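You operate a simulated robot arm through the tools that you are given. There is no shell and no other tool. Be economical: measure what you need, move in short steps, check, and stop when the job is done.

The job below is to be done with a simulated two-armed robot. You get a single attempt, and the scene is never put back.

## Task
Put one of the sealing blocks from the top of the steel workbench on the blanking plate there. Then put one of the pressure switches from the top of the steel workbench on the lower shelf of the steel workbench. Then put the 40A fuse from the top of the steel workbench on top of the green wipe block. Then press the long green button two times. Then shut the drawer. Keep to this order. Set down upright: sealing block, pressure switch.

It is judged by the outcome, as a careful person would: the job done as asked, and still so three seconds after it is handed in. It fails if anything else is knocked over, pushed out of place, dropped, spilled or broken.

## Robot
Two 7-joint arms with two-finger parallel grippers on one trunk, on a base that drives. Base frame: it is fixed to the floor where the robot stands at the start and does not move with it; the origin is under the middle of the robot, x ahead of it, y to its left, z up; the surface under the hand at the start is at about z = 900. Readings come in mm, rad, newtons and seconds.
The left shoulder is at the start at [110, 169, 1517], the right one opposite. With the tool pointing down near the work surface each hand reaches from about 420 to 740 mm from the robot's upright axis, wherever it stands, measured 20 degrees to its own side. Places, roughly: blanking plate [750, 500, 1000]; drawer [-3000, -4400, 700]; fuse [1000, -250, 1000]; green wipe block (10x6x11 cm) [1000, -300, 900]; long green button [-2500, -4400, 800]; lower shelf of the steel workbench [900, 600, 200]; pressure switch [500, -250, 1000]; sealing block (4x9x8 cm) [1100, -300, 900]; sealing block (9x9x8 cm) [1000, -100, 900]. Payload 1.57 kg a hand.
Tool frame (each hand has its own): the origin (TCP) lies between the finger pads and is the grasp point; the fingertips stand 30 mm ahead of it; z points along the fingers, y is the line along which they close. Largest opening 80 mm; finger width 17, thickness 12; the body of the gripper, 40 by 82 mm, starts 80 mm behind the TCP.
Orientation is that of the tool frame in the base frame, as [roll, pitch, yaw] about the fixed x, y, z axes, in that order (R = Rz(yaw) Ry(pitch) Rx(roll)). With the fingers straight down and closing along the base's y, the tool's x points along the base's -x, its y along +y and its z along -z.

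## Interface
- The arms move only by the tool move_arm. It takes "left_increments", "right_increments" or both (then of equal length, played together; a hand with none holds still); each is a list of rows, each a list of 6 numbers: the shift along the tool's x, y, z in mm, then the turn, a rotation vector about the tool's x, y, z in rad. In form: [[tx, ty, tz, rx, ry, rz], ...]. A call has 1 to 10 rows; each row is the pose to reach, as a shift and turn from the pose commanded when the call began, along the tool's axes at that moment. "left_fingers" and "right_fingers" are, for a hand that has rows, the gripper command, from -1 (shut) to 1 (fully open), values between in proportion, set as the call begins (left out, the last holds). Rows are played at 5 a second. More than 50 mm and 0.15 rad between two rows, or a gripper value outside its range, and nothing of the call is played. Where a pose cannot be reached the arm comes as near as it can. A force on the tool above 40 N (or 10 N above the force at the start of the call, whichever is more), or a blocked arm, ends the call early, and 0.2 s more pass. The fingers move at their own pace (about 72 mm/s each) and stop on an object; they squeeze with about 33 N. The grip force told is the motor's: it shows also when the fingers shut on nothing. Time passes only in rows, and 0.2 s behind the last, so rows that repeat a pose let the fingers close. The reply holds the time, the measured pose of the TCP, the force on the tool along the base axes, the opening and the grip force, in the units named above and with some noise, with the torque about the TCP (base axes, N m) and any sound that the robot's microphone picked up.
- Cameras (640 x 400 px; columns grow to the right, rows downward): "scene" is now at [159.1, 1.8, 1701]; the picture's right is [0.01, -1.00, 0.00], its down [-0.75, -0.00, -0.66] and it looks along [0.66, 0.00, -0.75] (base axes); focal length 270 px, centre (320, 200). "left" rides on the left gripper at [72, 7, -122] in its tool frame; the picture's right is [-0.09, 1.00, 0.00], its down [-0.84, -0.08, -0.54] and it looks along [-0.54, -0.05, 0.84] (tool axes); focal length 238 px, centre (320, 200). "right" rides on the right gripper at [72, -7, -122] in its tool frame; the picture's right is [0.09, 1.00, 0.00], its down [-0.84, 0.08, -0.54] and it looks along [-0.54, 0.05, 0.84] (tool axes); focal length 238 px, centre (320, 200). There is no depth. A picture from a camera that has moved, and an enlarged one, comes with that camera's place and axes in the base frame and with its lens.
- capture(camera): a new picture of that camera. The clock stands still meanwhile.
- slide_trunk(by): slides the trunk up (or, below 0, down) by that many mm; the arms and the scene camera ride with it, the base frame stays. It gives what a move gives, with no picture.
- roll_base(legs): drives the robot by 1 to 6 legs, each [ahead, left, turn to the left] in mm, mm and rad, along the robot's own axes; the way and the turn of a leg run together, so that a leg with both is an arc; at most 1500 mm and 3.142 rad a leg. The arms and the cameras ride along, it lands a little off, and it stops where it bumps. It gives what a move gives.
- pan_tilt(pan, tilt): turns the head with the scene camera to pan (to the left, within 1.501 rad either way) and tilt (down, from -0.506 to 1.204), counted from straight ahead of the robot. It gives what a move gives.
- enlarge(camera, box): a new picture of the part [left, top, right, bottom] of that camera's present view, enlarged. The clock stands still meanwhile.
- job_done(): hands the job in; it is judged then, once.

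Work in short steps. Places have to be worked out from the pictures, the camera data and where the tool is seen: move nearer, look again, correct. Check each grasp and each placing, and mend what went wrong. You have 165 turns and 118 pictures in all, those below and enlarged ones among them. Open the grippers and draw the arms clear of the work before you hand the job in, unless the task says otherwise; then end with one line.

The tools are called after "Request:" by a JSON object that holds its "api" and its "payload". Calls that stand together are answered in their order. move_arm: Moves the arms, as the interface text tells. Its arguments: {"type":"object","properties":{"left_increments":{"type":"array"},"left_fingers":{"type":"number"},"right_increments":{"type":"array"},"right_fingers":{"type":"number"}},"required":[]} The other tools are called the same way: slide_trunk (by) slides the trunk up or down; roll_base (legs) drives the base; pan_tilt (pan, tilt) turns the head that bears the scene camera; capture (camera) takes a picture; enlarge (camera, box) takes an enlarged picture of a part of a camera's view; job_done () hands the job in.

At the start:

```text
time_s: 0.0
left_eef_pos: [639.5, 312.4, 1266.9]
left_tool_rot: [3.141, 0.002, -3.14]
left_ft_force: [0.9, 0.1, -0.2]
left_torque: [0.05, 0.01, -0.03]
left_opening: 80.0
left_finger_force: 0.0
right_eef_pos: [632.0, -347.3, 1267.8]
right_tool_rot: [-3.142, 0.004, 3.14]
right_ft_force: [-0.2, 0.8, -0.3]
right_torque: [-0.05, -0.01, -0.02]
right_opening: 79.9
right_finger_force: 0.1
trunk travel left (down, up): [-831.0, 59.0]
robot x, y, heading: [-1.7, -1.9, -0.001]
head pan, tilt: [0.007, 0.846]
```

scene: 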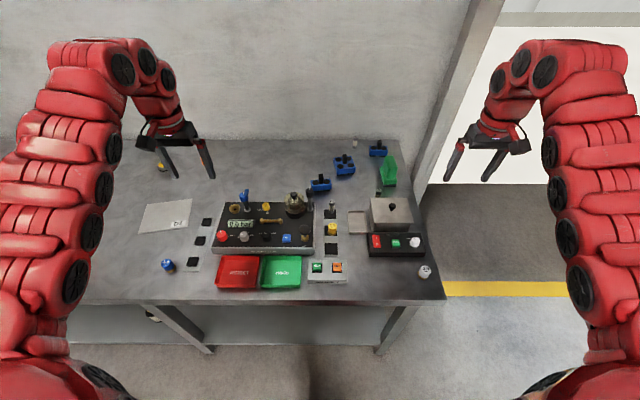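
right: 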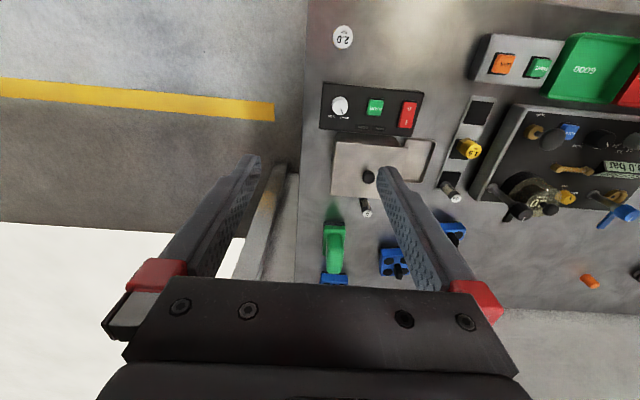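
left: 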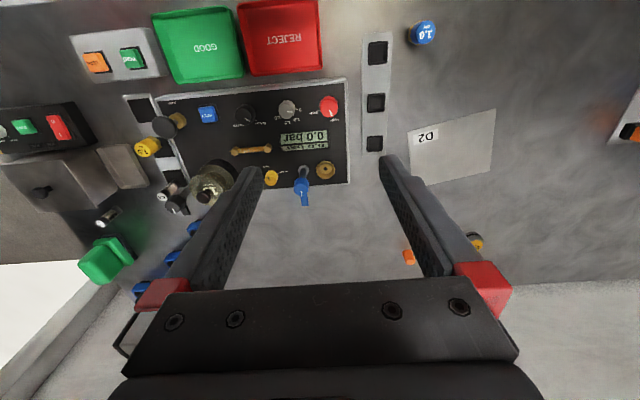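

I'll look at the bench in detail first.

Request:
{"api": "enlarge", "payload": {"camera": "scene", "box": [270, 130, 450, 290]}}

Request:
{"api": "enlarge", "payload": {"camera": "scene", "box": [110, 140, 350, 300]}}

```text
2.50 times, centred on (360, 210) of scene
camera zoom: at [159.1, 1.8, 1701.0], right [0.01, -1.0, 0.0], down [-0.75, 0.0, -0.66], along [0.66, 0.0, -0.75], focal length 675 px, centre (220, 175)
```

zoom: 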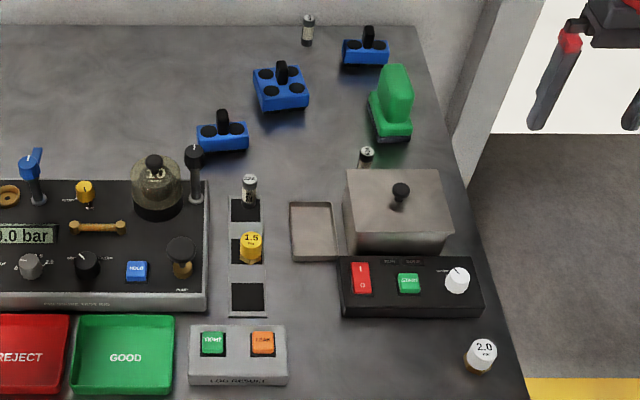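

```text
2.50 times, centred on (230, 220) of scene
camera zoom: at [159.1, 1.8, 1701.0], right [0.01, -1.0, 0.0], down [-0.75, 0.0, -0.66], along [0.66, 0.0, -0.75], focal length 675 px, centre (545, 150)
```

zoom: 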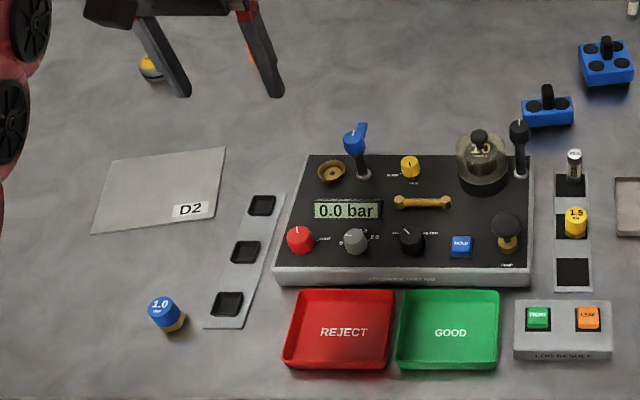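

I'll zoom on the fuses and blocks from the right hand camera to read the labels.

Request:
{"api": "enlarge", "payload": {"camera": "right", "box": [310, 90, 490, 290]}}

Request:
{"api": "enlarge", "payload": {"camera": "scene", "box": [320, 130, 410, 200]}}

```text
2.00 times, centred on (400, 190) of right
camera zoom: at [559.3, -355.0, 1391.7], right [-0.09, 1.0, 0.0], down [0.84, 0.08, 0.54], along [0.54, 0.05, -0.84], focal length 477 px, centre (160, 220)
```

zoom: 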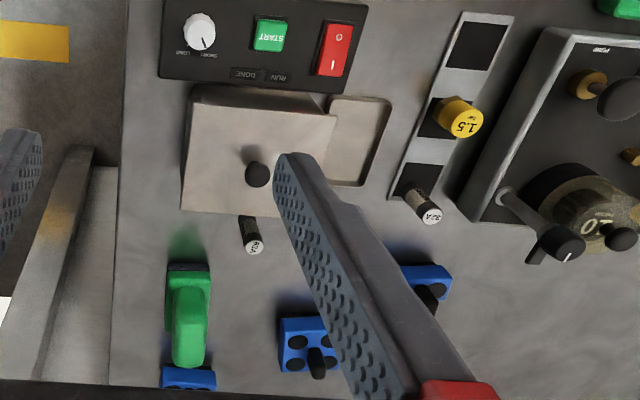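

```text
5.71 times, centred on (365, 165) of scene
camera zoom: at [159.1, 1.8, 1701.0], right [0.01, -1.0, 0.0], down [-0.75, 0.0, -0.66], along [0.66, 0.0, -0.75], focal length 1543 px, centre (63, 400)
```

zoom: 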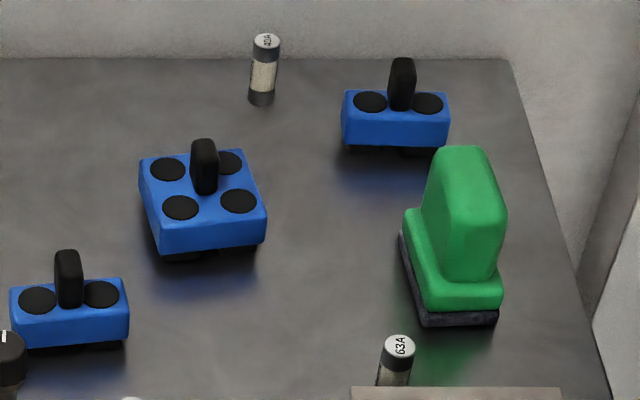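

The back fuse seems to read 40A, the near one 63A. I'll check the floor clearance at the front and the right side of the bench.

Request:
{"api": "pan_tilt", "payload": {"pan": 0, "tilt": 1.2}}

Request:
{"api": "capture", "payload": {"camera": "scene"}}

Request:
{"api": "pan_tilt", "payload": {"pan": -0.7, "tilt": 0.5}}

Request:
{"api": "capture", "payload": {"camera": "scene"}}

```text
time_s: 0.8
left_eef_pos: [639.9, 312.5, 1267.8]
left_tool_rot: [-3.141, 0.003, -3.139]
left_ft_force: [0.6, 0.7, 0.5]
left_torque: [-0.01, 0.0, 0.01]
left_opening: 79.9
left_finger_force: 0.0
right_eef_pos: [632.6, -347.7, 1269.6]
right_tool_rot: [3.141, 0.002, 3.141]
right_ft_force: [-0.5, -0.2, 0.4]
right_torque: [0.01, 0.0, -0.01]
right_opening: 80.0
right_finger_force: 0.0
trunk travel left (down, up): [-831.0, 59.0]
robot x, y, heading: [-2.0, -0.1, -0.0]
head pan, tilt: [0.0, 1.201]
```

```text
110 pictures are left
camera scene: at [136.7, 1.3, 1677.0], right [0.0, -1.0, 0.0], down [-0.93, 0.0, -0.36], along [0.36, 0.0, -0.93], focal length 270 px, centre (320, 200)
```

scene: 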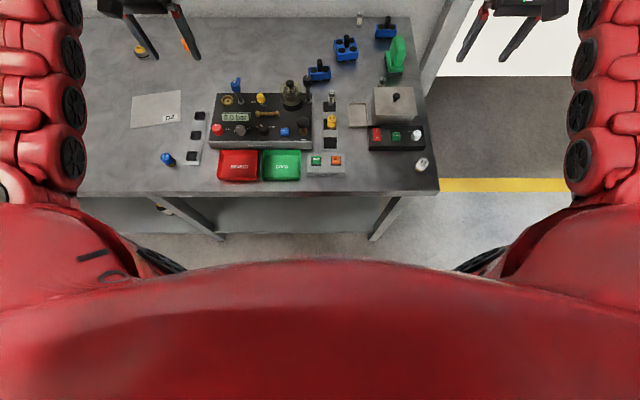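

```text
time_s: 1.9
left_eef_pos: [640.0, 312.2, 1266.3]
left_tool_rot: [-3.139, 0.002, 3.142]
left_ft_force: [-0.7, 0.2, -1.0]
left_torque: [0.0, 0.03, 0.02]
left_opening: 80.3
left_finger_force: 0.2
right_eef_pos: [630.9, -346.6, 1268.7]
right_tool_rot: [-3.141, 0.004, 3.14]
right_ft_force: [-0.2, 0.6, 0.2]
right_torque: [0.0, -0.03, 0.02]
right_opening: 80.0
right_finger_force: 0.1
trunk travel left (down, up): [-831.0, 59.0]
robot x, y, heading: [5.4, -1.7, 0.001]
head pan, tilt: [-0.7, 0.499]
```

```text
109 pictures are left
camera scene: at [150.4, -57.2, 1730.6], right [-0.64, -0.77, 0.0], down [-0.37, 0.31, -0.88], along [0.67, -0.56, -0.48], focal length 270 px, centre (320, 200)
```

scene: 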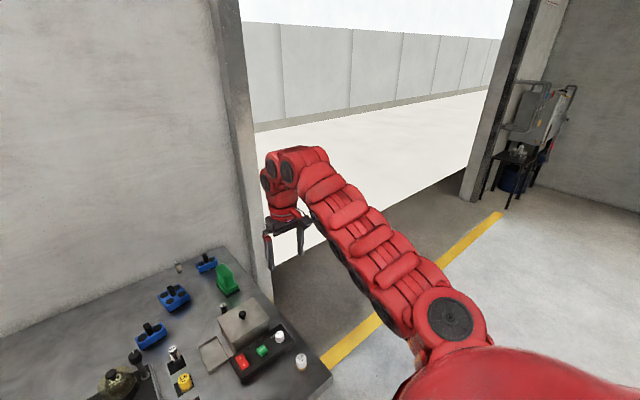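

The bench's right side is open floor. I'll drive forward-left so the right hand can reach the near small sealing block at about (924, 0), with the head back down.

Request:
{"api": "roll_base", "payload": {"legs": [[0, 250, 0], [180, 0, 0]]}}

Request:
{"api": "pan_tilt", "payload": {"pan": 0, "tilt": 0.85}}

Request:
{"api": "capture", "payload": {"camera": "scene"}}

Request:
{"api": "capture", "payload": {"camera": "right"}}

```text
time_s: 4.8
left_eef_pos: [817.1, 560.6, 1268.7]
left_tool_rot: [-3.14, 0.003, 3.14]
left_ft_force: [-0.4, 0.1, 0.1]
left_torque: [0.03, -0.02, 0.0]
left_opening: 80.1
left_finger_force: 0.1
right_eef_pos: [808.0, -99.2, 1269.7]
right_tool_rot: [3.139, 0.005, 3.14]
right_ft_force: [-0.2, -0.4, -0.4]
right_torque: [0.0, -0.01, 0.03]
right_opening: 79.7
right_finger_force: 0.1
trunk travel left (down, up): [-831.0, 59.0]
robot x, y, heading: [181.2, 248.1, 0.003]
head pan, tilt: [-0.7, 0.499]
```

```text
time_s: 5.9
left_eef_pos: [819.2, 561.6, 1268.7]
left_tool_rot: [-3.141, 0.003, 3.14]
left_ft_force: [-0.2, -0.5, 0.2]
left_torque: [0.02, -0.02, -0.01]
left_opening: 80.0
left_finger_force: 0.1
right_eef_pos: [810.1, -99.1, 1269.0]
right_tool_rot: [3.141, 0.004, 3.139]
right_ft_force: [0.2, 0.3, 0.1]
right_torque: [0.02, -0.05, 0.03]
right_opening: 79.9
right_finger_force: 0.1
trunk travel left (down, up): [-831.0, 59.0]
robot x, y, heading: [178.9, 246.1, -0.004]
head pan, tilt: [0.0, 0.85]
```

```text
108 pictures are left
camera scene: at [338.0, 250.7, 1700.8], right [0.0, -1.0, 0.0], down [-0.75, 0.0, -0.66], along [0.66, 0.0, -0.75], focal length 270 px, centre (320, 200)
```

scene: 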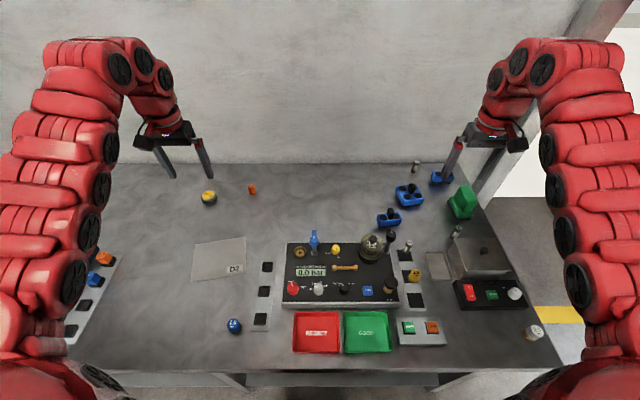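

```text
107 pictures are left
camera right: at [737.9, -106.3, 1392.1], right [-0.09, 1.0, 0.0], down [0.84, 0.08, 0.54], along [0.54, 0.05, -0.84], focal length 238 px, centre (320, 200)
```

right: 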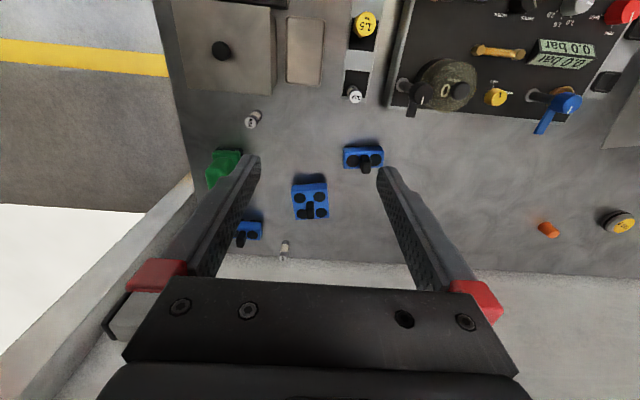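

The near block's handle computes to about (920, 0). I'll zoom to see handle shape before descending.

Request:
{"api": "enlarge", "payload": {"camera": "right", "box": [320, 130, 410, 190]}}

Request:
{"api": "move_arm", "payload": {"right_increments": [[-30, 30, 45, 0, 0, 0], [-60, 60, 90, 0, 0, 0], [-90, 90, 120, 0, 0, 0], [-106, 100, 160, 0, 0, 0], [-106, 100, 180, 0, 0, 0]]}}

Request:
{"api": "capture", "payload": {"camera": "right"}}

```text
6.67 times, centred on (365, 160) of right
camera zoom: at [737.9, -106.3, 1392.1], right [-0.09, 1.0, 0.0], down [0.84, 0.08, 0.54], along [0.54, 0.05, -0.84], focal length 1589 px, centre (20, 467)
```

zoom: 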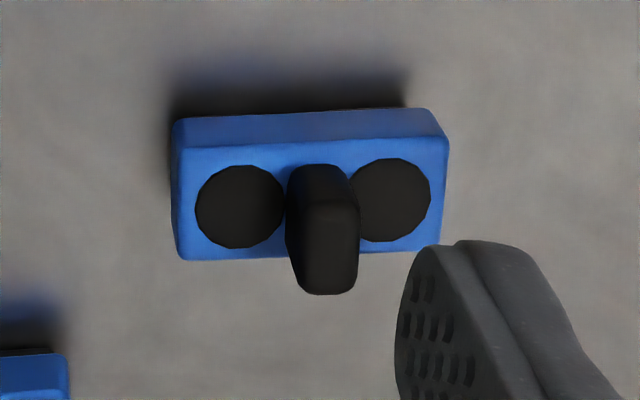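

```text
refused: row 1 steps farther than a row can; nothing moved
```

```text
105 pictures are left
camera right: at [737.9, -106.3, 1392.1], right [-0.09, 1.0, 0.0], down [0.84, 0.08, 0.54], along [0.54, 0.05, -0.84], focal length 238 px, centre (320, 200)
```

right: 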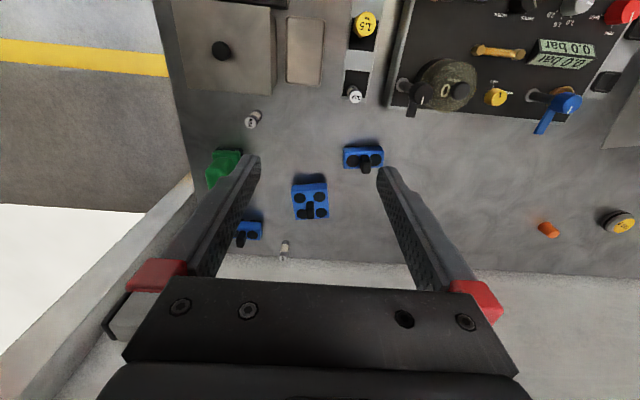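

Rows must be under 50 mm; replaying in smaller steps to a hover at about (920, -1, 1090).

Request:
{"api": "move_arm", "payload": {"right_increments": [[-25, 20, 30, 0, 0, 0], [-50, 40, 60, 0, 0, 0], [-75, 60, 90, 0, 0, 0], [-95, 80, 120, 0, 0, 0], [-110, 98, 150, 0, 0, 0], [-110, 98, 180, 0, 0, 0], [-110, 98, 180, 0, 0, 0]]}}

Request:
{"api": "capture", "payload": {"camera": "right"}}

```text
time_s: 7.5
left_eef_pos: [820.5, 562.8, 1266.8]
left_tool_rot: [-3.14, 0.001, 3.141]
left_ft_force: [0.2, 0.0, 0.0]
left_torque: [0.0, -0.01, -0.01]
left_opening: 80.0
left_finger_force: 0.0
right_eef_pos: [903.6, 6.9, 1089.4]
right_tool_rot: [3.141, 0.002, 3.141]
right_ft_force: [0.1, 0.8, -0.6]
right_torque: [0.01, 0.0, 0.0]
right_opening: 80.2
right_finger_force: 0.2
right hand out of reach, approached as far as the arm can: row 4, 5, 6, 7
trunk travel left (down, up): [-831.0, 59.0]
robot x, y, heading: [181.6, 248.2, -0.004]
head pan, tilt: [0.0, 0.85]
```

```text
104 pictures are left
camera right: at [832.1, -0.2, 1213.1], right [-0.09, 1.0, 0.0], down [0.84, 0.08, 0.54], along [0.54, 0.05, -0.84], focal length 238 px, centre (320, 200)
```

right: 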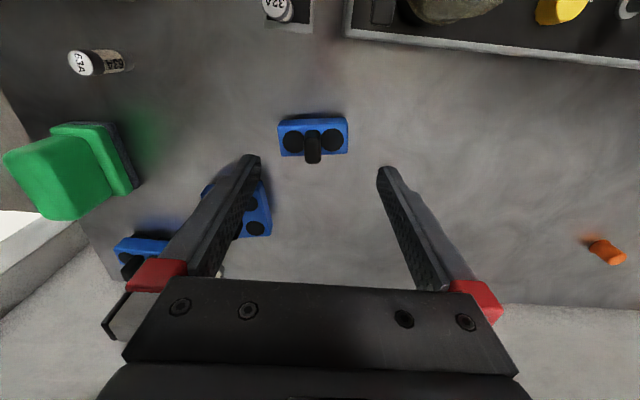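

The arm is ~15 mm short in x. I'll drive 60 mm closer.

Request:
{"api": "roll_base", "payload": {"legs": [[60, 0, 0]]}}

Request:
{"api": "enlarge", "payload": {"camera": "right", "box": [220, 80, 420, 240]}}

```text
time_s: 8.5
left_eef_pos: [873.5, 561.7, 1269.9]
left_tool_rot: [-3.141, 0.006, -3.138]
left_ft_force: [0.0, 0.1, -0.6]
left_torque: [0.0, -0.05, 0.02]
left_opening: 79.8
left_finger_force: 0.1
right_eef_pos: [958.0, 8.0, 1093.5]
right_tool_rot: [-3.14, 0.007, 3.139]
right_ft_force: [-0.1, -0.7, 0.3]
right_torque: [-0.01, -0.04, 0.03]
right_opening: 80.0
right_finger_force: 0.1
trunk travel left (down, up): [-831.0, 59.0]
robot x, y, heading: [238.1, 249.2, -0.002]
head pan, tilt: [0.0, 0.85]
```

```text
2.50 times, centred on (320, 160) of right
camera zoom: at [885.8, -0.8, 1216.4], right [-0.09, 1.0, 0.0], down [0.83, 0.08, 0.55], along [0.55, 0.05, -0.84], focal length 596 px, centre (320, 300)
```

zoom: 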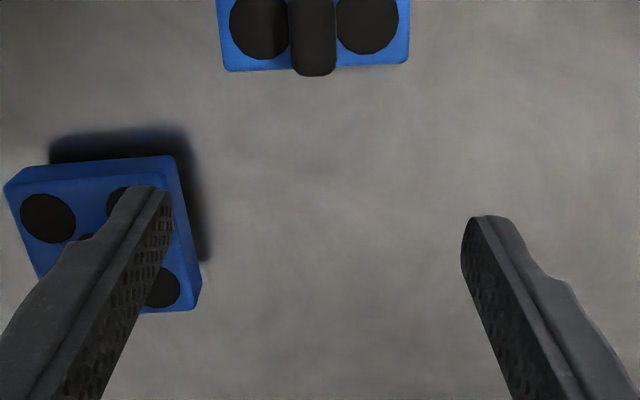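

Now move back to x≈920 and descend to TCP z≈1030 to check alignment.

Request:
{"api": "move_arm", "payload": {"right_increments": [[20, -4, 20, 0, 0, 0], [38, -8, 40, 0, 0, 0], [38, -8, 60, 0, 0, 0], [38, -8, 60, 0, 0, 0]]}}

Request:
{"api": "enlarge", "payload": {"camera": "right", "box": [220, 80, 420, 240]}}

```text
time_s: 9.5
left_eef_pos: [877.2, 562.2, 1267.4]
left_tool_rot: [3.141, 0.003, -3.139]
left_ft_force: [-0.4, 0.3, 0.8]
left_torque: [0.02, -0.02, 0.01]
left_opening: 79.7
left_finger_force: 0.0
right_eef_pos: [922.9, -0.7, 1032.6]
right_tool_rot: [-3.142, 0.004, 3.139]
right_ft_force: [-0.3, -0.1, 0.2]
right_torque: [0.01, -0.02, -0.01]
right_opening: 80.0
right_finger_force: 0.1
trunk travel left (down, up): [-831.0, 59.0]
robot x, y, heading: [236.5, 253.6, -0.002]
head pan, tilt: [0.0, 0.85]
```

```text
2.50 times, centred on (320, 160) of right
camera zoom: at [850.7, -9.0, 1154.4], right [-0.09, 1.0, 0.0], down [0.83, 0.08, 0.55], along [0.54, 0.05, -0.84], focal length 596 px, centre (320, 300)
```

zoom: 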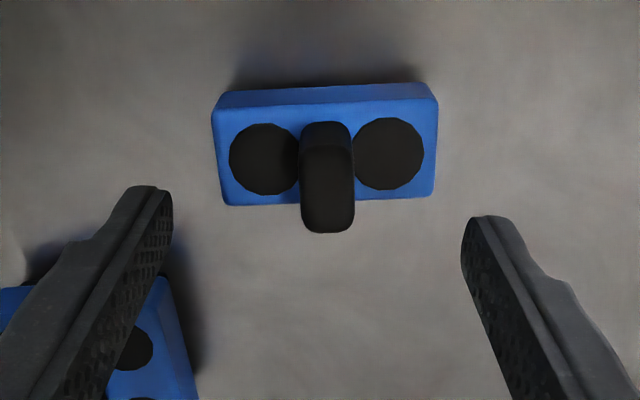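

Handle centre computes to (924, 0). Descending to TCP z≈970 and closing.

Request:
{"api": "move_arm", "payload": {"right_increments": [[-1, 1, 20, 0, 0, 0], [-1, 1, 40, 0, 0, 0], [-1, 1, 58, 0, 0, 0], [-1, 1, 60, 0, 0, 0]]}}

Request:
{"api": "enlarge", "payload": {"camera": "right", "box": [220, 80, 420, 240]}}

```text
time_s: 10.5
left_eef_pos: [877.4, 561.5, 1267.5]
left_tool_rot: [-3.141, 0.003, -3.141]
left_ft_force: [0.0, 0.8, -0.4]
left_torque: [-0.03, 0.01, 0.01]
left_opening: 79.9
left_finger_force: 0.1
right_eef_pos: [924.9, -1.2, 971.3]
right_tool_rot: [-3.142, 0.007, 3.139]
right_ft_force: [2.6, -1.2, 4.2]
right_torque: [0.02, -0.03, -0.03]
right_opening: 80.0
right_finger_force: 0.0
trunk travel left (down, up): [-831.0, 59.0]
robot x, y, heading: [241.0, 247.3, 0.001]
head pan, tilt: [0.0, 0.85]
```

```text
2.50 times, centred on (320, 160) of right
camera zoom: at [853.0, -7.9, 1094.8], right [-0.09, 1.0, 0.0], down [0.83, 0.08, 0.55], along [0.54, 0.05, -0.84], focal length 596 px, centre (320, 300)
```

zoom: 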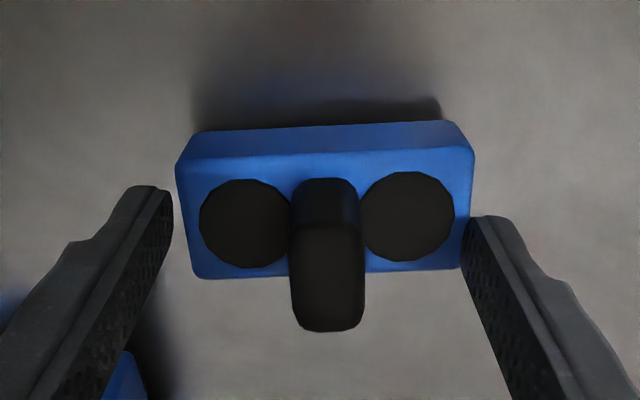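

A slight 4 N reading hints at a touch; rise 5 mm and close on the handle.

Request:
{"api": "move_arm", "payload": {"right_increments": [[0, 0, -5, 0, 0, 0], [0, 0, -5, 0, 0, 0], [0, 0, -5, 0, 0, 0], [0, 0, -5, 0, 0, 0], [0, 0, -5, 0, 0, 0]], "right_fingers": -1}}

Request:
{"api": "enlarge", "payload": {"camera": "right", "box": [220, 80, 420, 240]}}

```text
time_s: 11.7
left_eef_pos: [878.2, 562.2, 1267.7]
left_tool_rot: [-3.14, 0.001, -3.142]
left_ft_force: [-1.1, 0.2, -0.1]
left_torque: [0.03, 0.0, 0.0]
left_opening: 80.1
left_finger_force: 0.0
right_eef_pos: [925.5, 0.8, 976.3]
right_tool_rot: [3.14, 0.002, 3.141]
right_ft_force: [-0.3, -0.3, 1.1]
right_torque: [-0.01, 0.0, -0.04]
right_opening: 17.4
right_finger_force: 31.7
trunk travel left (down, up): [-831.0, 59.0]
robot x, y, heading: [238.5, 248.8, 0.001]
head pan, tilt: [0.0, 0.85]
```

```text
2.50 times, centred on (320, 160) of right
camera zoom: at [853.4, -7.7, 1098.9], right [-0.09, 1.0, 0.0], down [0.84, 0.08, 0.54], along [0.54, 0.05, -0.84], focal length 596 px, centre (320, 300)
```

zoom: 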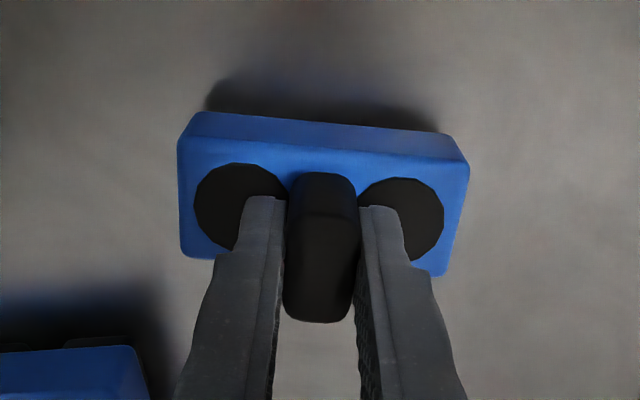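

Grip is firm on the handle (17 mm). Lift 200 mm, then drive left toward the plate.

Request:
{"api": "move_arm", "payload": {"right_increments": [[0, 0, -30, 0, 0, 0], [0, 0, -70, 0, 0, 0], [0, 0, -115, 0, 0, 0], [0, 0, -160, 0, 0, 0], [0, 0, -200, 0, 0, 0], [0, 0, -200, 0, 0, 0]]}}

Request:
{"api": "enlarge", "payload": {"camera": "right", "box": [220, 80, 420, 240]}}

Request:
{"api": "pan_tilt", "payload": {"pan": 0.9, "tilt": 0.7}}

Request:
{"api": "capture", "payload": {"camera": "scene"}}

```text
time_s: 13.1
left_eef_pos: [877.9, 563.7, 1266.9]
left_tool_rot: [-3.14, 0.0, -3.14]
left_ft_force: [-0.6, 0.1, 0.0]
left_torque: [0.04, -0.03, 0.0]
left_opening: 80.2
left_finger_force: 0.0
right_eef_pos: [924.6, 1.0, 1175.0]
right_tool_rot: [-3.141, 0.001, 3.14]
right_ft_force: [0.4, 1.1, -1.6]
right_torque: [0.02, 0.0, -0.02]
right_opening: 17.4
right_finger_force: 32.5
trunk travel left (down, up): [-831.0, 59.0]
robot x, y, heading: [237.3, 246.0, -0.001]
head pan, tilt: [0.0, 0.85]
```

```text
2.50 times, centred on (320, 160) of right
camera zoom: at [853.0, -6.5, 1298.0], right [-0.09, 1.0, 0.0], down [0.84, 0.08, 0.54], along [0.54, 0.05, -0.84], focal length 596 px, centre (320, 300)
```

zoom: 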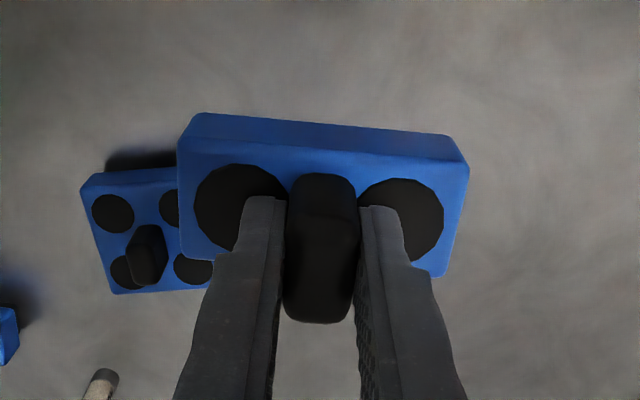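

```text
time_s: 14.3
left_eef_pos: [878.1, 562.2, 1267.6]
left_tool_rot: [-3.14, -0.001, -3.14]
left_ft_force: [-0.4, -0.2, 0.4]
left_torque: [-0.02, 0.01, -0.05]
left_opening: 79.8
left_finger_force: 0.1
right_eef_pos: [924.4, 0.2, 1174.6]
right_tool_rot: [-3.141, 0.002, 3.141]
right_ft_force: [-0.3, 0.0, -1.0]
right_torque: [0.0, 0.02, -0.03]
right_opening: 16.9
right_finger_force: 32.3
trunk travel left (down, up): [-831.0, 59.0]
robot x, y, heading: [234.4, 248.7, 0.002]
head pan, tilt: [0.901, 0.7]
```

```text
98 pictures are left
camera scene: at [372.3, 317.3, 1712.9], right [0.78, -0.62, 0.0], down [-0.4, -0.5, -0.76], along [0.48, 0.6, -0.64], focal length 270 px, centre (320, 200)
```

scene: 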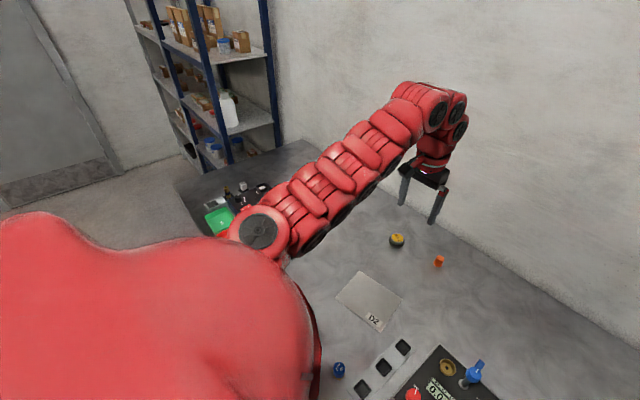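

Block is held upright and the left side is clear. Driving left 440 mm.

Request:
{"api": "roll_base", "payload": {"legs": [[0, 440, 0]]}}

Request:
{"api": "pan_tilt", "payload": {"pan": 0, "tilt": 0.95}}

Request:
{"api": "capture", "payload": {"camera": "scene"}}

```text
time_s: 16.9
left_eef_pos: [878.2, 1001.2, 1266.6]
left_tool_rot: [-3.141, 0.002, -3.138]
left_ft_force: [0.1, -0.5, 0.5]
left_torque: [0.01, -0.02, 0.03]
left_opening: 80.0
left_finger_force: 0.1
right_eef_pos: [925.1, 439.8, 1175.1]
right_tool_rot: [3.139, 0.002, 3.141]
right_ft_force: [0.6, -0.6, -0.9]
right_torque: [0.02, 0.03, 0.01]
right_opening: 17.3
right_finger_force: 32.3
trunk travel left (down, up): [-831.0, 59.0]
robot x, y, heading: [241.9, 689.1, 0.003]
head pan, tilt: [0.901, 0.7]
```

```text
time_s: 18.1
left_eef_pos: [878.7, 1002.5, 1268.1]
left_tool_rot: [-3.14, 0.001, -3.138]
left_ft_force: [-0.8, 0.0, -0.2]
left_torque: [0.0, -0.01, 0.03]
left_opening: 79.9
left_finger_force: 0.1
right_eef_pos: [926.2, 441.0, 1175.2]
right_tool_rot: [3.14, 0.002, 3.141]
right_ft_force: [-0.1, -0.5, -0.8]
right_torque: [0.0, 0.0, 0.03]
right_opening: 17.2
right_finger_force: 32.4
trunk travel left (down, up): [-831.0, 59.0]
robot x, y, heading: [235.5, 690.8, 0.008]
head pan, tilt: [0.0, 0.949]
```

```text
97 pictures are left
camera scene: at [392.0, 690.7, 1693.2], right [0.0, -1.0, 0.0], down [-0.81, 0.0, -0.58], along [0.58, 0.0, -0.81], focal length 270 px, centre (320, 200)
```

scene: 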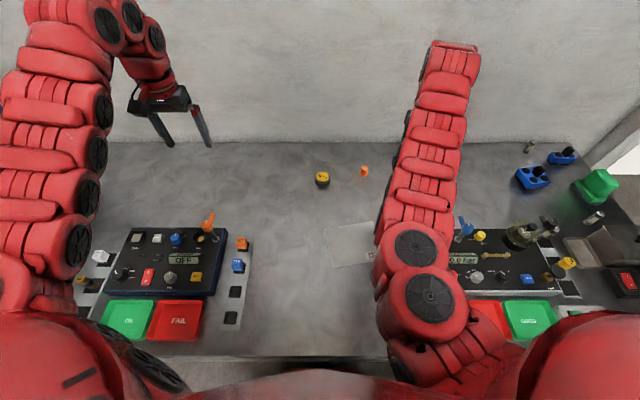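

Plate's left edge is at y≈667, so its centre is about (777, 578). Moving the right hand over it.

Request:
{"api": "move_arm", "payload": {"right_increments": [[30, 27, 0, 0, 0, 0], [60, 55, 0, 0, 0, 0], [90, 82, 0, 0, 0, 0], [120, 110, 0, 0, 0, 0], [149, 137, 20, 0, 0, 0], [149, 137, 60, 0, 0, 0], [149, 137, 100, 0, 0, 0], [149, 137, 100, 0, 0, 0]]}}

Request:
{"api": "capture", "payload": {"camera": "right"}}

```text
time_s: 19.9
left_eef_pos: [876.3, 1003.9, 1267.2]
left_tool_rot: [-3.141, 0.003, -3.137]
left_ft_force: [1.1, -0.4, 0.1]
left_torque: [0.0, -0.01, -0.04]
left_opening: 80.2
left_finger_force: 0.0
right_eef_pos: [873.9, 601.0, 1194.1]
right_tool_rot: [3.142, 0.003, -3.141]
right_ft_force: [0.1, 0.9, -1.0]
right_torque: [0.03, 0.02, 0.04]
right_opening: 17.2
right_finger_force: 31.8
right hand out of reach, approached as far as the arm can: row 2, 3, 4, 5, 6, 7, 8
trunk travel left (down, up): [-831.0, 59.0]
robot x, y, heading: [240.6, 688.2, 0.0]
head pan, tilt: [0.0, 0.949]
```

```text
96 pictures are left
camera right: at [802.3, 592.5, 1316.1], right [-0.09, 1.0, 0.0], down [0.84, 0.08, 0.54], along [0.54, 0.05, -0.84], focal length 238 px, centre (320, 200)
```

right: 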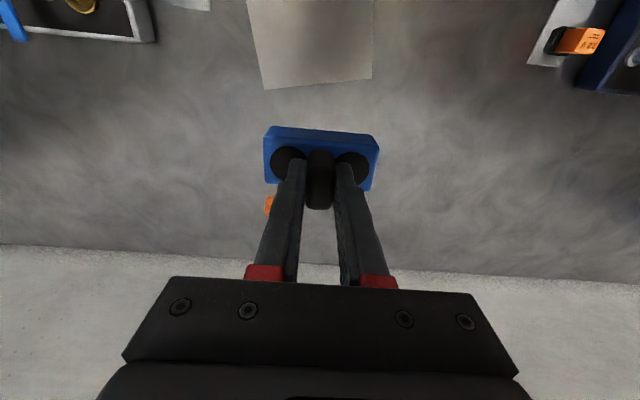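

Too close in for the right arm; I'll back the base 80 mm and go 100 mm left.

Request:
{"api": "roll_base", "payload": {"legs": [[-80, 0, 0], [0, 100, 0]]}}

Request:
{"api": "move_arm", "payload": {"right_increments": [[0, -35, 20, 0, 0, 0], [5, -70, 40, 0, 0, 0], [10, -100, 60, 0, 0, 0], [17, -123, 90, 0, 0, 0], [17, -123, 110, 0, 0, 0], [17, -123, 110, 0, 0, 0]]}}

Request:
{"api": "capture", "payload": {"camera": "right"}}

```text
time_s: 21.8
left_eef_pos: [796.9, 1101.1, 1267.6]
left_tool_rot: [3.141, 0.001, -3.14]
left_ft_force: [-0.5, -0.7, 0.5]
left_torque: [0.01, -0.04, -0.03]
left_opening: 80.2
left_finger_force: 0.1
right_eef_pos: [792.6, 695.8, 1193.7]
right_tool_rot: [3.139, 0.004, -3.141]
right_ft_force: [0.0, -0.4, -1.6]
right_torque: [0.01, -0.07, 0.03]
right_opening: 17.2
right_finger_force: 31.9
trunk travel left (down, up): [-831.0, 59.0]
robot x, y, heading: [160.8, 787.8, 0.002]
head pan, tilt: [0.0, 0.949]
```

```text
time_s: 23.2
left_eef_pos: [798.5, 1102.9, 1267.3]
left_tool_rot: [-3.14, 0.0, -3.138]
left_ft_force: [0.1, 0.7, 0.0]
left_torque: [0.03, -0.02, 0.02]
left_opening: 80.1
left_finger_force: 0.1
right_eef_pos: [790.5, 574.9, 1071.1]
right_tool_rot: [-3.141, 0.002, 3.141]
right_ft_force: [-0.4, 0.2, -1.1]
right_torque: [0.01, 0.01, -0.03]
right_opening: 17.1
right_finger_force: 32.6
right hand out of reach, approached as far as the arm can: row 1, 2, 3, 4, 5, 6
trunk travel left (down, up): [-831.0, 59.0]
robot x, y, heading: [159.3, 785.2, -0.001]
head pan, tilt: [0.0, 0.949]
```

```text
95 pictures are left
camera right: at [718.8, 568.1, 1195.3], right [-0.09, 1.0, 0.0], down [0.84, 0.08, 0.54], along [0.54, 0.05, -0.84], focal length 238 px, centre (320, 200)
```

right: 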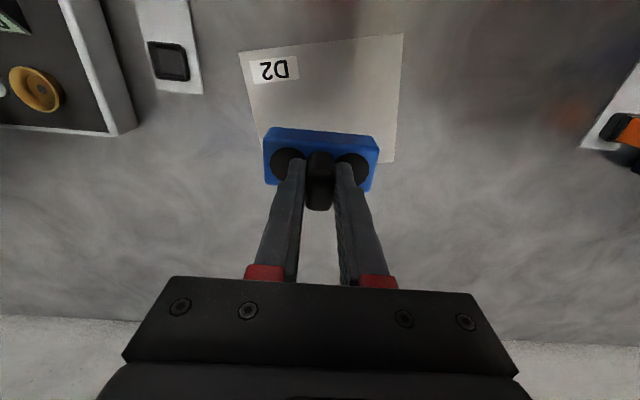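

Plate corners compute to a centre near (786, 581); the hand is nearly there. Descending to just above contact.

Request:
{"api": "move_arm", "payload": {"right_increments": [[4, 5, 30, 0, 0, 0], [4, 5, 60, 0, 0, 0], [4, 5, 80, 0, 0, 0], [4, 5, 86, 0, 0, 0], [4, 5, 86, 0, 0, 0]]}}

Request:
{"api": "capture", "payload": {"camera": "right"}}

```text
time_s: 24.4
left_eef_pos: [798.2, 1101.4, 1268.3]
left_tool_rot: [-3.14, 0.0, -3.14]
left_ft_force: [0.8, -0.3, 1.3]
left_torque: [0.01, 0.02, -0.04]
left_opening: 80.0
left_finger_force: 0.1
right_eef_pos: [787.7, 579.4, 985.3]
right_tool_rot: [3.141, 0.0, 3.14]
right_ft_force: [-0.1, 0.7, -1.0]
right_torque: [0.02, 0.0, 0.01]
right_opening: 17.2
right_finger_force: 31.8
trunk travel left (down, up): [-831.0, 59.0]
robot x, y, heading: [160.5, 789.9, -0.0]
head pan, tilt: [0.0, 0.949]
```

```text
94 pictures are left
camera right: at [716.0, 572.2, 1109.4], right [-0.09, 1.0, 0.0], down [0.84, 0.08, 0.54], along [0.54, 0.05, -0.84], focal length 238 px, centre (320, 200)
```

right: 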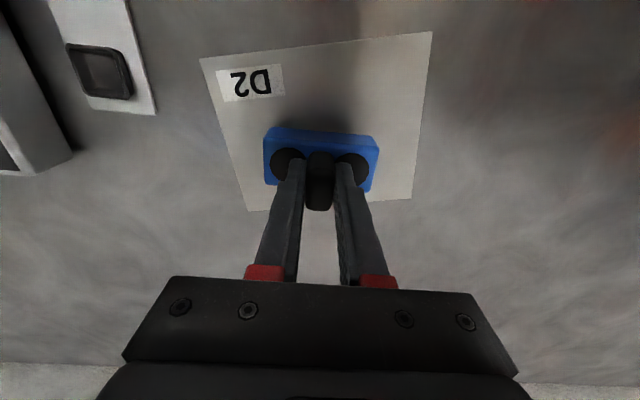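

Well over the plate. Lowering in 2 mm steps until contact.

Request:
{"api": "move_arm", "payload": {"right_increments": [[0, 0, 2, 0, 0, 0], [0, 0, 4, 0, 0, 0], [0, 0, 6, 0, 0, 0], [0, 0, 7, 0, 0, 0], [0, 0, 7, 0, 0, 0]]}}

```text
time_s: 25.6
left_eef_pos: [798.4, 1101.9, 1267.5]
left_tool_rot: [-3.138, 0.0, -3.14]
left_ft_force: [0.0, -0.4, 0.5]
left_torque: [-0.01, -0.02, -0.01]
left_opening: 79.9
left_finger_force: 0.0
right_eef_pos: [788.8, 579.6, 980.2]
right_tool_rot: [-3.141, 0.004, 3.138]
right_ft_force: [0.3, 0.2, 2.0]
right_torque: [0.02, -0.04, 0.01]
right_opening: 17.1
right_finger_force: 31.9
trunk travel left (down, up): [-831.0, 59.0]
robot x, y, heading: [161.2, 789.4, 0.002]
head pan, tilt: [0.0, 0.949]
```

Contact (force rose to +2 N at z=980). Opening partway, then retreating up.

Request:
{"api": "move_arm", "payload": {"right_increments": [[0, 0, 0, 0, 0, 0], [0, 0, 0, 0, 0, 0], [0, 0, 0, 0, 0, 0], [0, 0, -30, 0, 0, 0], [0, 0, -70, 0, 0, 0], [0, 0, -110, 0, 0, 0], [0, 0, -110, 0, 0, 0]], "right_fingers": 0}}

Request:
{"api": "capture", "payload": {"camera": "right"}}

```text
time_s: 27.2
left_eef_pos: [798.4, 1100.2, 1267.3]
left_tool_rot: [3.141, 0.0, 3.142]
left_ft_force: [0.1, 0.3, -0.2]
left_torque: [0.05, 0.0, 0.02]
left_opening: 80.0
left_finger_force: 0.1
right_eef_pos: [790.5, 579.9, 1069.3]
right_tool_rot: [3.139, 0.0, 3.141]
right_ft_force: [0.6, 0.0, 0.2]
right_torque: [0.02, 0.03, 0.0]
right_opening: 39.9
right_finger_force: 0.1
right hand out of reach, approached as far as the arm can: row 6, 7
trunk travel left (down, up): [-831.0, 59.0]
robot x, y, heading: [159.6, 792.1, -0.002]
head pan, tilt: [0.0, 0.949]
```

```text
93 pictures are left
camera right: at [718.1, 572.3, 1192.1], right [-0.09, 1.0, 0.0], down [0.84, 0.08, 0.54], along [0.54, 0.05, -0.84], focal length 238 px, centre (320, 200)
```

right: 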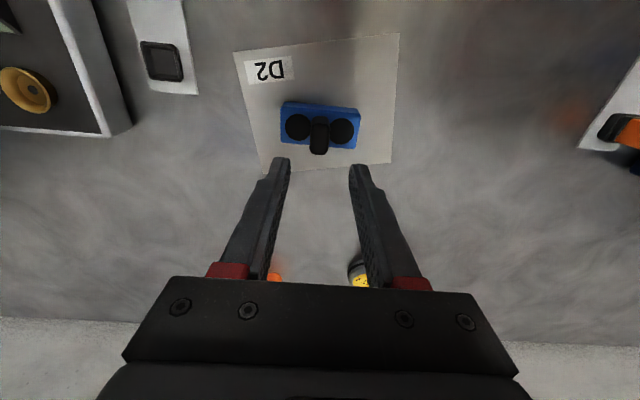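

The block stands on the plate. Next: pressure switch 1.0 (blue). I'll back off and shift right, raising and pulling in the left arm so the trunk can later go down.

Request:
{"api": "roll_base", "payload": {"legs": [[-180, 0, 0], [0, -100, 0]]}}

Request:
{"api": "move_arm", "payload": {"left_increments": [[20, 0, -45, 0, 0, 0], [40, 0, -90, 0, 0, 0], [60, 0, -135, 0, 0, 0], [80, 0, -180, 0, 0, 0], [100, 0, -225, 0, 0, 0], [120, 0, -270, 0, 0, 0], [140, 0, -315, 0, 0, 0], [160, 0, -355, 0, 0, 0], [180, 0, -380, 0, 0, 0], [180, 0, -380, 0, 0, 0]]}}

Request:
{"api": "capture", "payload": {"camera": "scene"}}

```text
time_s: 29.4
left_eef_pos: [619.0, 1001.3, 1268.4]
left_tool_rot: [-3.139, 0.002, 3.141]
left_ft_force: [-0.8, 0.6, -0.3]
left_torque: [-0.02, 0.01, -0.01]
left_opening: 80.3
left_finger_force: 0.0
right_eef_pos: [608.4, 480.0, 1069.9]
right_tool_rot: [3.141, 0.005, 3.137]
right_ft_force: [-0.1, -0.9, 0.3]
right_torque: [-0.02, -0.02, 0.0]
right_opening: 40.3
right_finger_force: 0.1
trunk travel left (down, up): [-831.0, 59.0]
robot x, y, heading: [-19.3, 686.5, -0.005]
head pan, tilt: [0.0, 0.949]
```

```text
time_s: 31.6
left_eef_pos: [618.7, 1001.7, 1267.0]
left_tool_rot: [-3.14, 0.0, 3.141]
left_ft_force: [0.1, -0.6, -0.7]
left_torque: [0.0, 0.01, -0.01]
left_opening: 79.8
left_finger_force: 0.1
left hand out of reach, approached as far as the arm can: row 1, 2, 3, 4, 5, 6, 7, 8, 9, 10
right_eef_pos: [610.6, 480.6, 1069.2]
right_tool_rot: [3.141, 0.002, 3.138]
right_ft_force: [-0.6, 0.7, -0.2]
right_torque: [0.04, -0.01, 0.0]
right_opening: 40.0
right_finger_force: 0.1
trunk travel left (down, up): [-831.0, 59.0]
robot x, y, heading: [-18.2, 690.1, -0.003]
head pan, tilt: [0.0, 0.949]
```

```text
92 pictures are left
camera scene: at [132.7, 690.8, 1693.2], right [0.0, -1.0, 0.0], down [-0.81, 0.0, -0.58], along [0.58, 0.0, -0.81], focal length 270 px, centre (320, 200)
```

scene: 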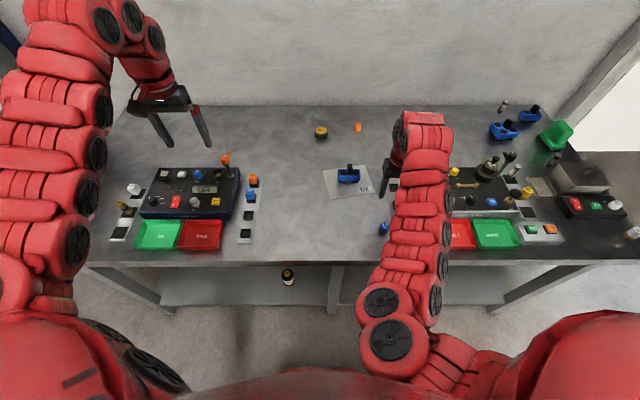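

The left arm can't rise with fingers down, so I'll tilt its fingers forward to horizontal first.

Request:
{"api": "move_arm", "payload": {"left_increments": [[0, 0, 0, 0, -0.15, 0], [0, 0, 0, 0, -0.3, 0], [0, 0, 0, 0, -0.45, 0], [0, 0, 0, 0, -0.6, 0], [0, 0, 0, 0, -0.75, 0], [0, 0, 0, 0, -0.9, 0], [0, 0, 0, 0, -1.05, 0], [0, 0, 0, 0, -1.2, 0], [0, 0, 0, 0, -1.35, 0], [0, 0, 0, 0, -1.5, 0]]}}

Request:
{"api": "move_arm", "payload": {"left_increments": [[-45, 0, -15, 0, 0, 0], [-90, 0, -30, 0, 0, 0], [-135, 0, -45, 0, 0, 0], [-180, 0, -60, 0, 0, 0], [-225, 0, -75, 0, 0, 0], [-270, 0, -90, 0, 0, 0], [-315, 0, -105, 0, 0, 0], [-360, 0, -120, 0, 0, 0], [-400, 0, -135, 0, 0, 0], [-440, 0, -150, 0, 0, 0]]}}

```text
time_s: 33.8
left_eef_pos: [621.3, 999.1, 1269.0]
left_tool_rot: [3.137, 1.504, 3.139]
left_ft_force: [0.2, -0.9, 0.1]
left_torque: [0.0, 0.03, -0.03]
left_opening: 80.0
left_finger_force: 0.2
left hand out of reach, approached as far as the arm can: row 2, 3, 4, 5, 8
right_eef_pos: [608.8, 479.5, 1069.7]
right_tool_rot: [3.141, 0.005, 3.138]
right_ft_force: [0.0, -0.1, -0.3]
right_torque: [0.01, -0.01, -0.04]
right_opening: 39.9
right_finger_force: 0.1
trunk travel left (down, up): [-831.0, 59.0]
robot x, y, heading: [-21.9, 690.7, -0.004]
head pan, tilt: [0.0, 0.949]
```

```text
time_s: 36.0
left_eef_pos: [502.8, 999.3, 1718.3]
left_tool_rot: [-3.128, 1.499, -3.127]
left_ft_force: [-0.1, -0.1, 0.1]
left_torque: [-0.03, -0.01, -0.02]
left_opening: 80.0
left_finger_force: 0.0
left hand out of reach, approached as far as the arm can: row 2, 3, 4
right_eef_pos: [608.2, 479.7, 1069.2]
right_tool_rot: [3.141, 0.002, 3.137]
right_ft_force: [-0.2, -0.2, 0.2]
right_torque: [0.01, -0.01, -0.02]
right_opening: 40.1
right_finger_force: 0.1
trunk travel left (down, up): [-831.0, 59.0]
robot x, y, heading: [-18.8, 691.8, -0.001]
head pan, tilt: [0.0, 0.949]
```

Left arm is up high. Now look at the blue switch with the right hand camera.

Request:
{"api": "capture", "payload": {"camera": "right"}}

Request:
{"api": "enlarge", "payload": {"camera": "scene", "box": [340, 160, 440, 260]}}

```text
91 pictures are left
camera right: at [536.2, 472.5, 1192.9], right [-0.09, 1.0, 0.0], down [0.84, 0.07, 0.55], along [0.54, 0.05, -0.84], focal length 238 px, centre (320, 200)
```

right: 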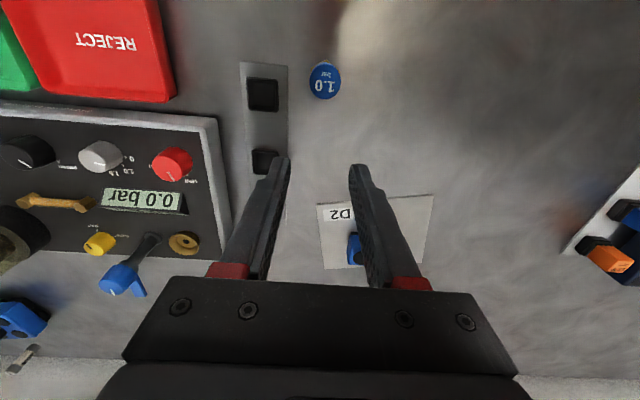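

```text
4.00 times, centred on (390, 210) of scene
camera zoom: at [130.8, 690.4, 1693.4], right [0.0, -1.0, 0.0], down [-0.81, 0.0, -0.58], along [0.58, 0.0, -0.81], focal length 1080 px, centre (40, 160)
```

zoom: 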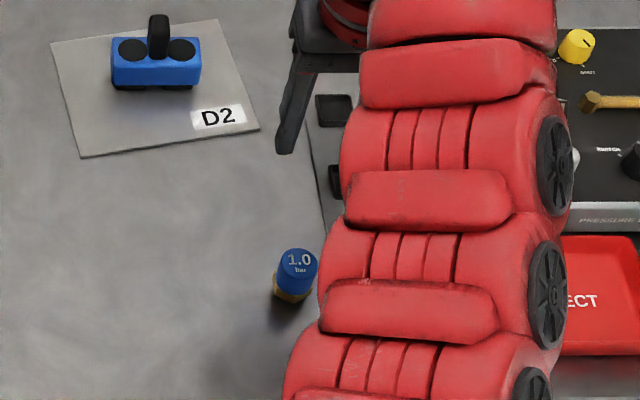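

Triangulated switch top at about (566, 481, 935), ~31 mm wide. I'll tilt the right hand 45° forward and go to a pre-grasp pose behind and above it.

Request:
{"api": "move_arm", "payload": {"right_increments": [[15, 0, -10, 0, -0.13, 0], [30, 0, -10, 0, -0.26, 0], [50, 0, 0, 0, -0.39, 0], [70, 0, 20, 0, -0.52, 0], [90, 0, 40, 0, -0.65, 0], [103, 0, 60, 0, -0.785, 0], [103, 0, 80, 0, -0.785, 0], [103, 0, 80, 0, -0.785, 0]], "right_fingers": 1}}

Request:
{"api": "capture", "payload": {"camera": "right"}}

Request:
{"api": "capture", "payload": {"camera": "scene"}}

```text
time_s: 37.8
left_eef_pos: [505.1, 999.1, 1717.1]
left_tool_rot: [-3.13, 1.499, -3.13]
left_ft_force: [-0.2, 0.0, 0.5]
left_torque: [0.0, -0.03, -0.01]
left_opening: 79.9
left_finger_force: 0.0
right_eef_pos: [507.0, 479.4, 990.2]
right_tool_rot: [3.139, 0.788, 3.136]
right_ft_force: [0.1, 0.5, -0.3]
right_torque: [0.04, 0.0, 0.0]
right_opening: 80.2
right_finger_force: 0.0
right hand out of reach, approached as far as the arm can: row 1, 6
trunk travel left (down, up): [-831.0, 59.0]
robot x, y, heading: [-21.3, 691.2, -0.002]
head pan, tilt: [0.0, 0.949]
```

```text
89 pictures are left
camera right: at [370.2, 472.7, 1026.5], right [-0.06, 1.0, -0.07], down [0.21, 0.08, 0.98], along [0.98, 0.05, -0.21], focal length 238 px, centre (320, 200)
```

right: 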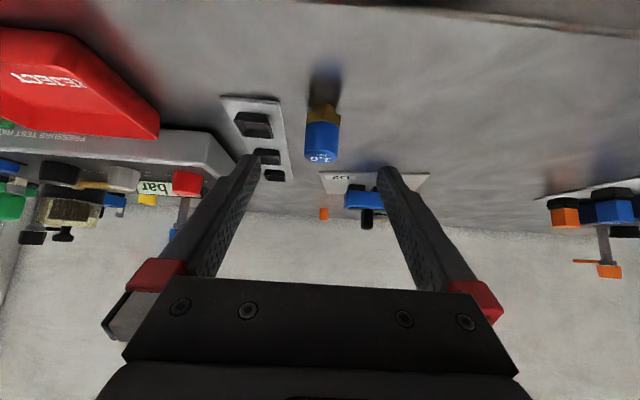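

```text
88 pictures are left
camera scene: at [133.0, 690.6, 1693.2], right [0.0, -1.0, 0.0], down [-0.81, 0.0, -0.58], along [0.58, 0.0, -0.81], focal length 270 px, centre (320, 200)
```

scene: 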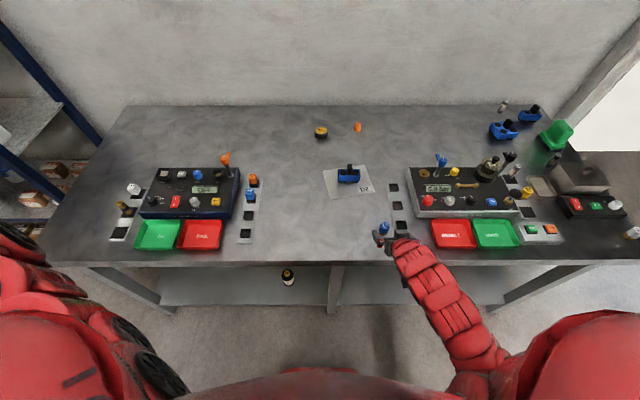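

Switch confirmed at (566, 481), z 900–943. Advancing along the tool to the grasp and closing.

Request:
{"api": "move_arm", "payload": {"right_increments": [[5.7, 1.5, 20, 0, 0, 0], [5.7, 1.5, 40, 0, 0, 0], [5.7, 1.5, 60, 0, 0, 0], [5.7, 1.5, 72, 0, 0, 0], [5.7, 1.5, 72, 0, 0, 0]]}}

Request:
{"api": "capture", "payload": {"camera": "right"}}

```text
time_s: 39.0
left_eef_pos: [496.6, 1001.3, 1719.3]
left_tool_rot: [-3.113, 1.503, -3.114]
left_ft_force: [-0.1, 0.2, 0.3]
left_torque: [0.01, 0.02, 0.01]
left_opening: 80.0
left_finger_force: 0.1
right_eef_pos: [550.5, 482.5, 937.2]
right_tool_rot: [-3.14, 0.792, 3.139]
right_ft_force: [-21.2, 0.5, 17.5]
right_torque: [-0.88, 0.1, -1.04]
right_opening: 79.4
right_finger_force: 0.0
trunk travel left (down, up): [-831.0, 59.0]
robot x, y, heading: [-23.1, 691.8, -0.004]
head pan, tilt: [0.0, 0.949]
```

```text
87 pictures are left
camera right: at [413.0, 474.9, 972.9], right [-0.06, 1.0, -0.07], down [0.2, 0.08, 0.98], along [0.98, 0.05, -0.21], focal length 238 px, centre (320, 200)
```

right: 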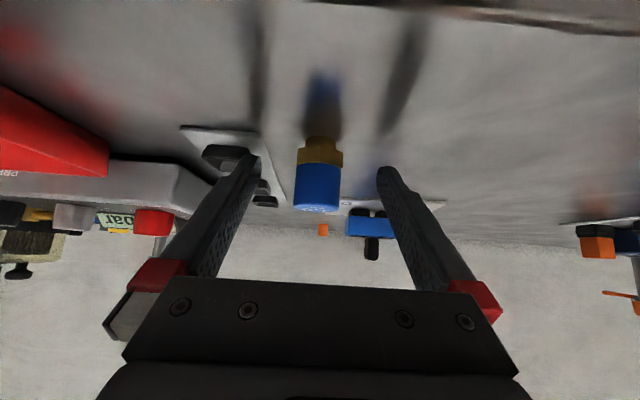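

The right finger touched the socket strip (21 N). Back off along the tool, narrow the opening to ~44 mm, and check the strip.

Request:
{"api": "move_arm", "payload": {"right_increments": [[0, 0, -25, 0, 0, 0], [0, 0, -50, 0, 0, 0], [0, 2, -50, 0, 0, 0], [0, 2, -50, 0, 0, 0]], "right_fingers": 0.1}}

Request:
{"api": "capture", "payload": {"camera": "right"}}

Request:
{"api": "enlarge", "payload": {"camera": "scene", "box": [340, 160, 440, 260]}}

```text
time_s: 40.0
left_eef_pos: [505.4, 999.6, 1716.4]
left_tool_rot: [-3.128, 1.502, -3.129]
left_ft_force: [0.1, 0.7, 0.0]
left_torque: [0.06, -0.01, -0.02]
left_opening: 80.0
left_finger_force: 0.0
right_eef_pos: [517.4, 484.8, 969.8]
right_tool_rot: [3.14, 0.786, 3.137]
right_ft_force: [-0.6, -0.6, -0.7]
right_torque: [-0.02, 0.04, -0.01]
right_opening: 44.0
right_finger_force: 0.1
trunk travel left (down, up): [-831.0, 59.0]
robot x, y, heading: [-22.5, 686.5, -0.001]
head pan, tilt: [0.0, 0.949]
```

```text
86 pictures are left
camera right: at [381.0, 476.9, 1005.8], right [-0.06, 1.0, -0.06], down [0.21, 0.08, 0.98], along [0.98, 0.05, -0.21], focal length 238 px, centre (320, 200)
```

right: 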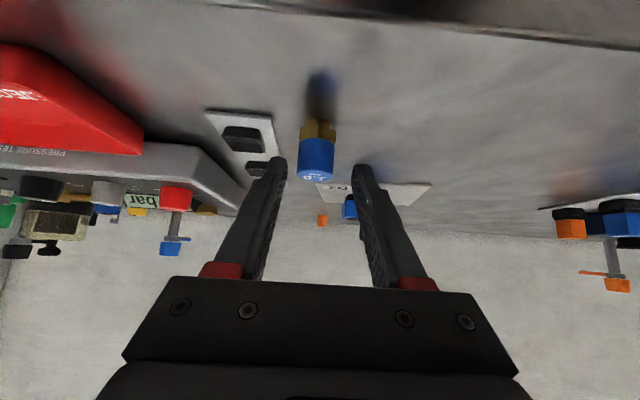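

```text
4.00 times, centred on (390, 210) of scene
camera zoom: at [132.5, 690.6, 1693.2], right [0.0, -1.0, 0.0], down [-0.81, 0.0, -0.58], along [0.58, 0.0, -0.81], focal length 1080 px, centre (40, 160)
```

zoom: 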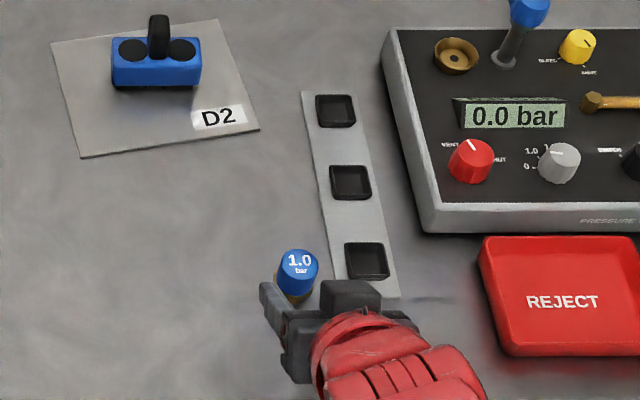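

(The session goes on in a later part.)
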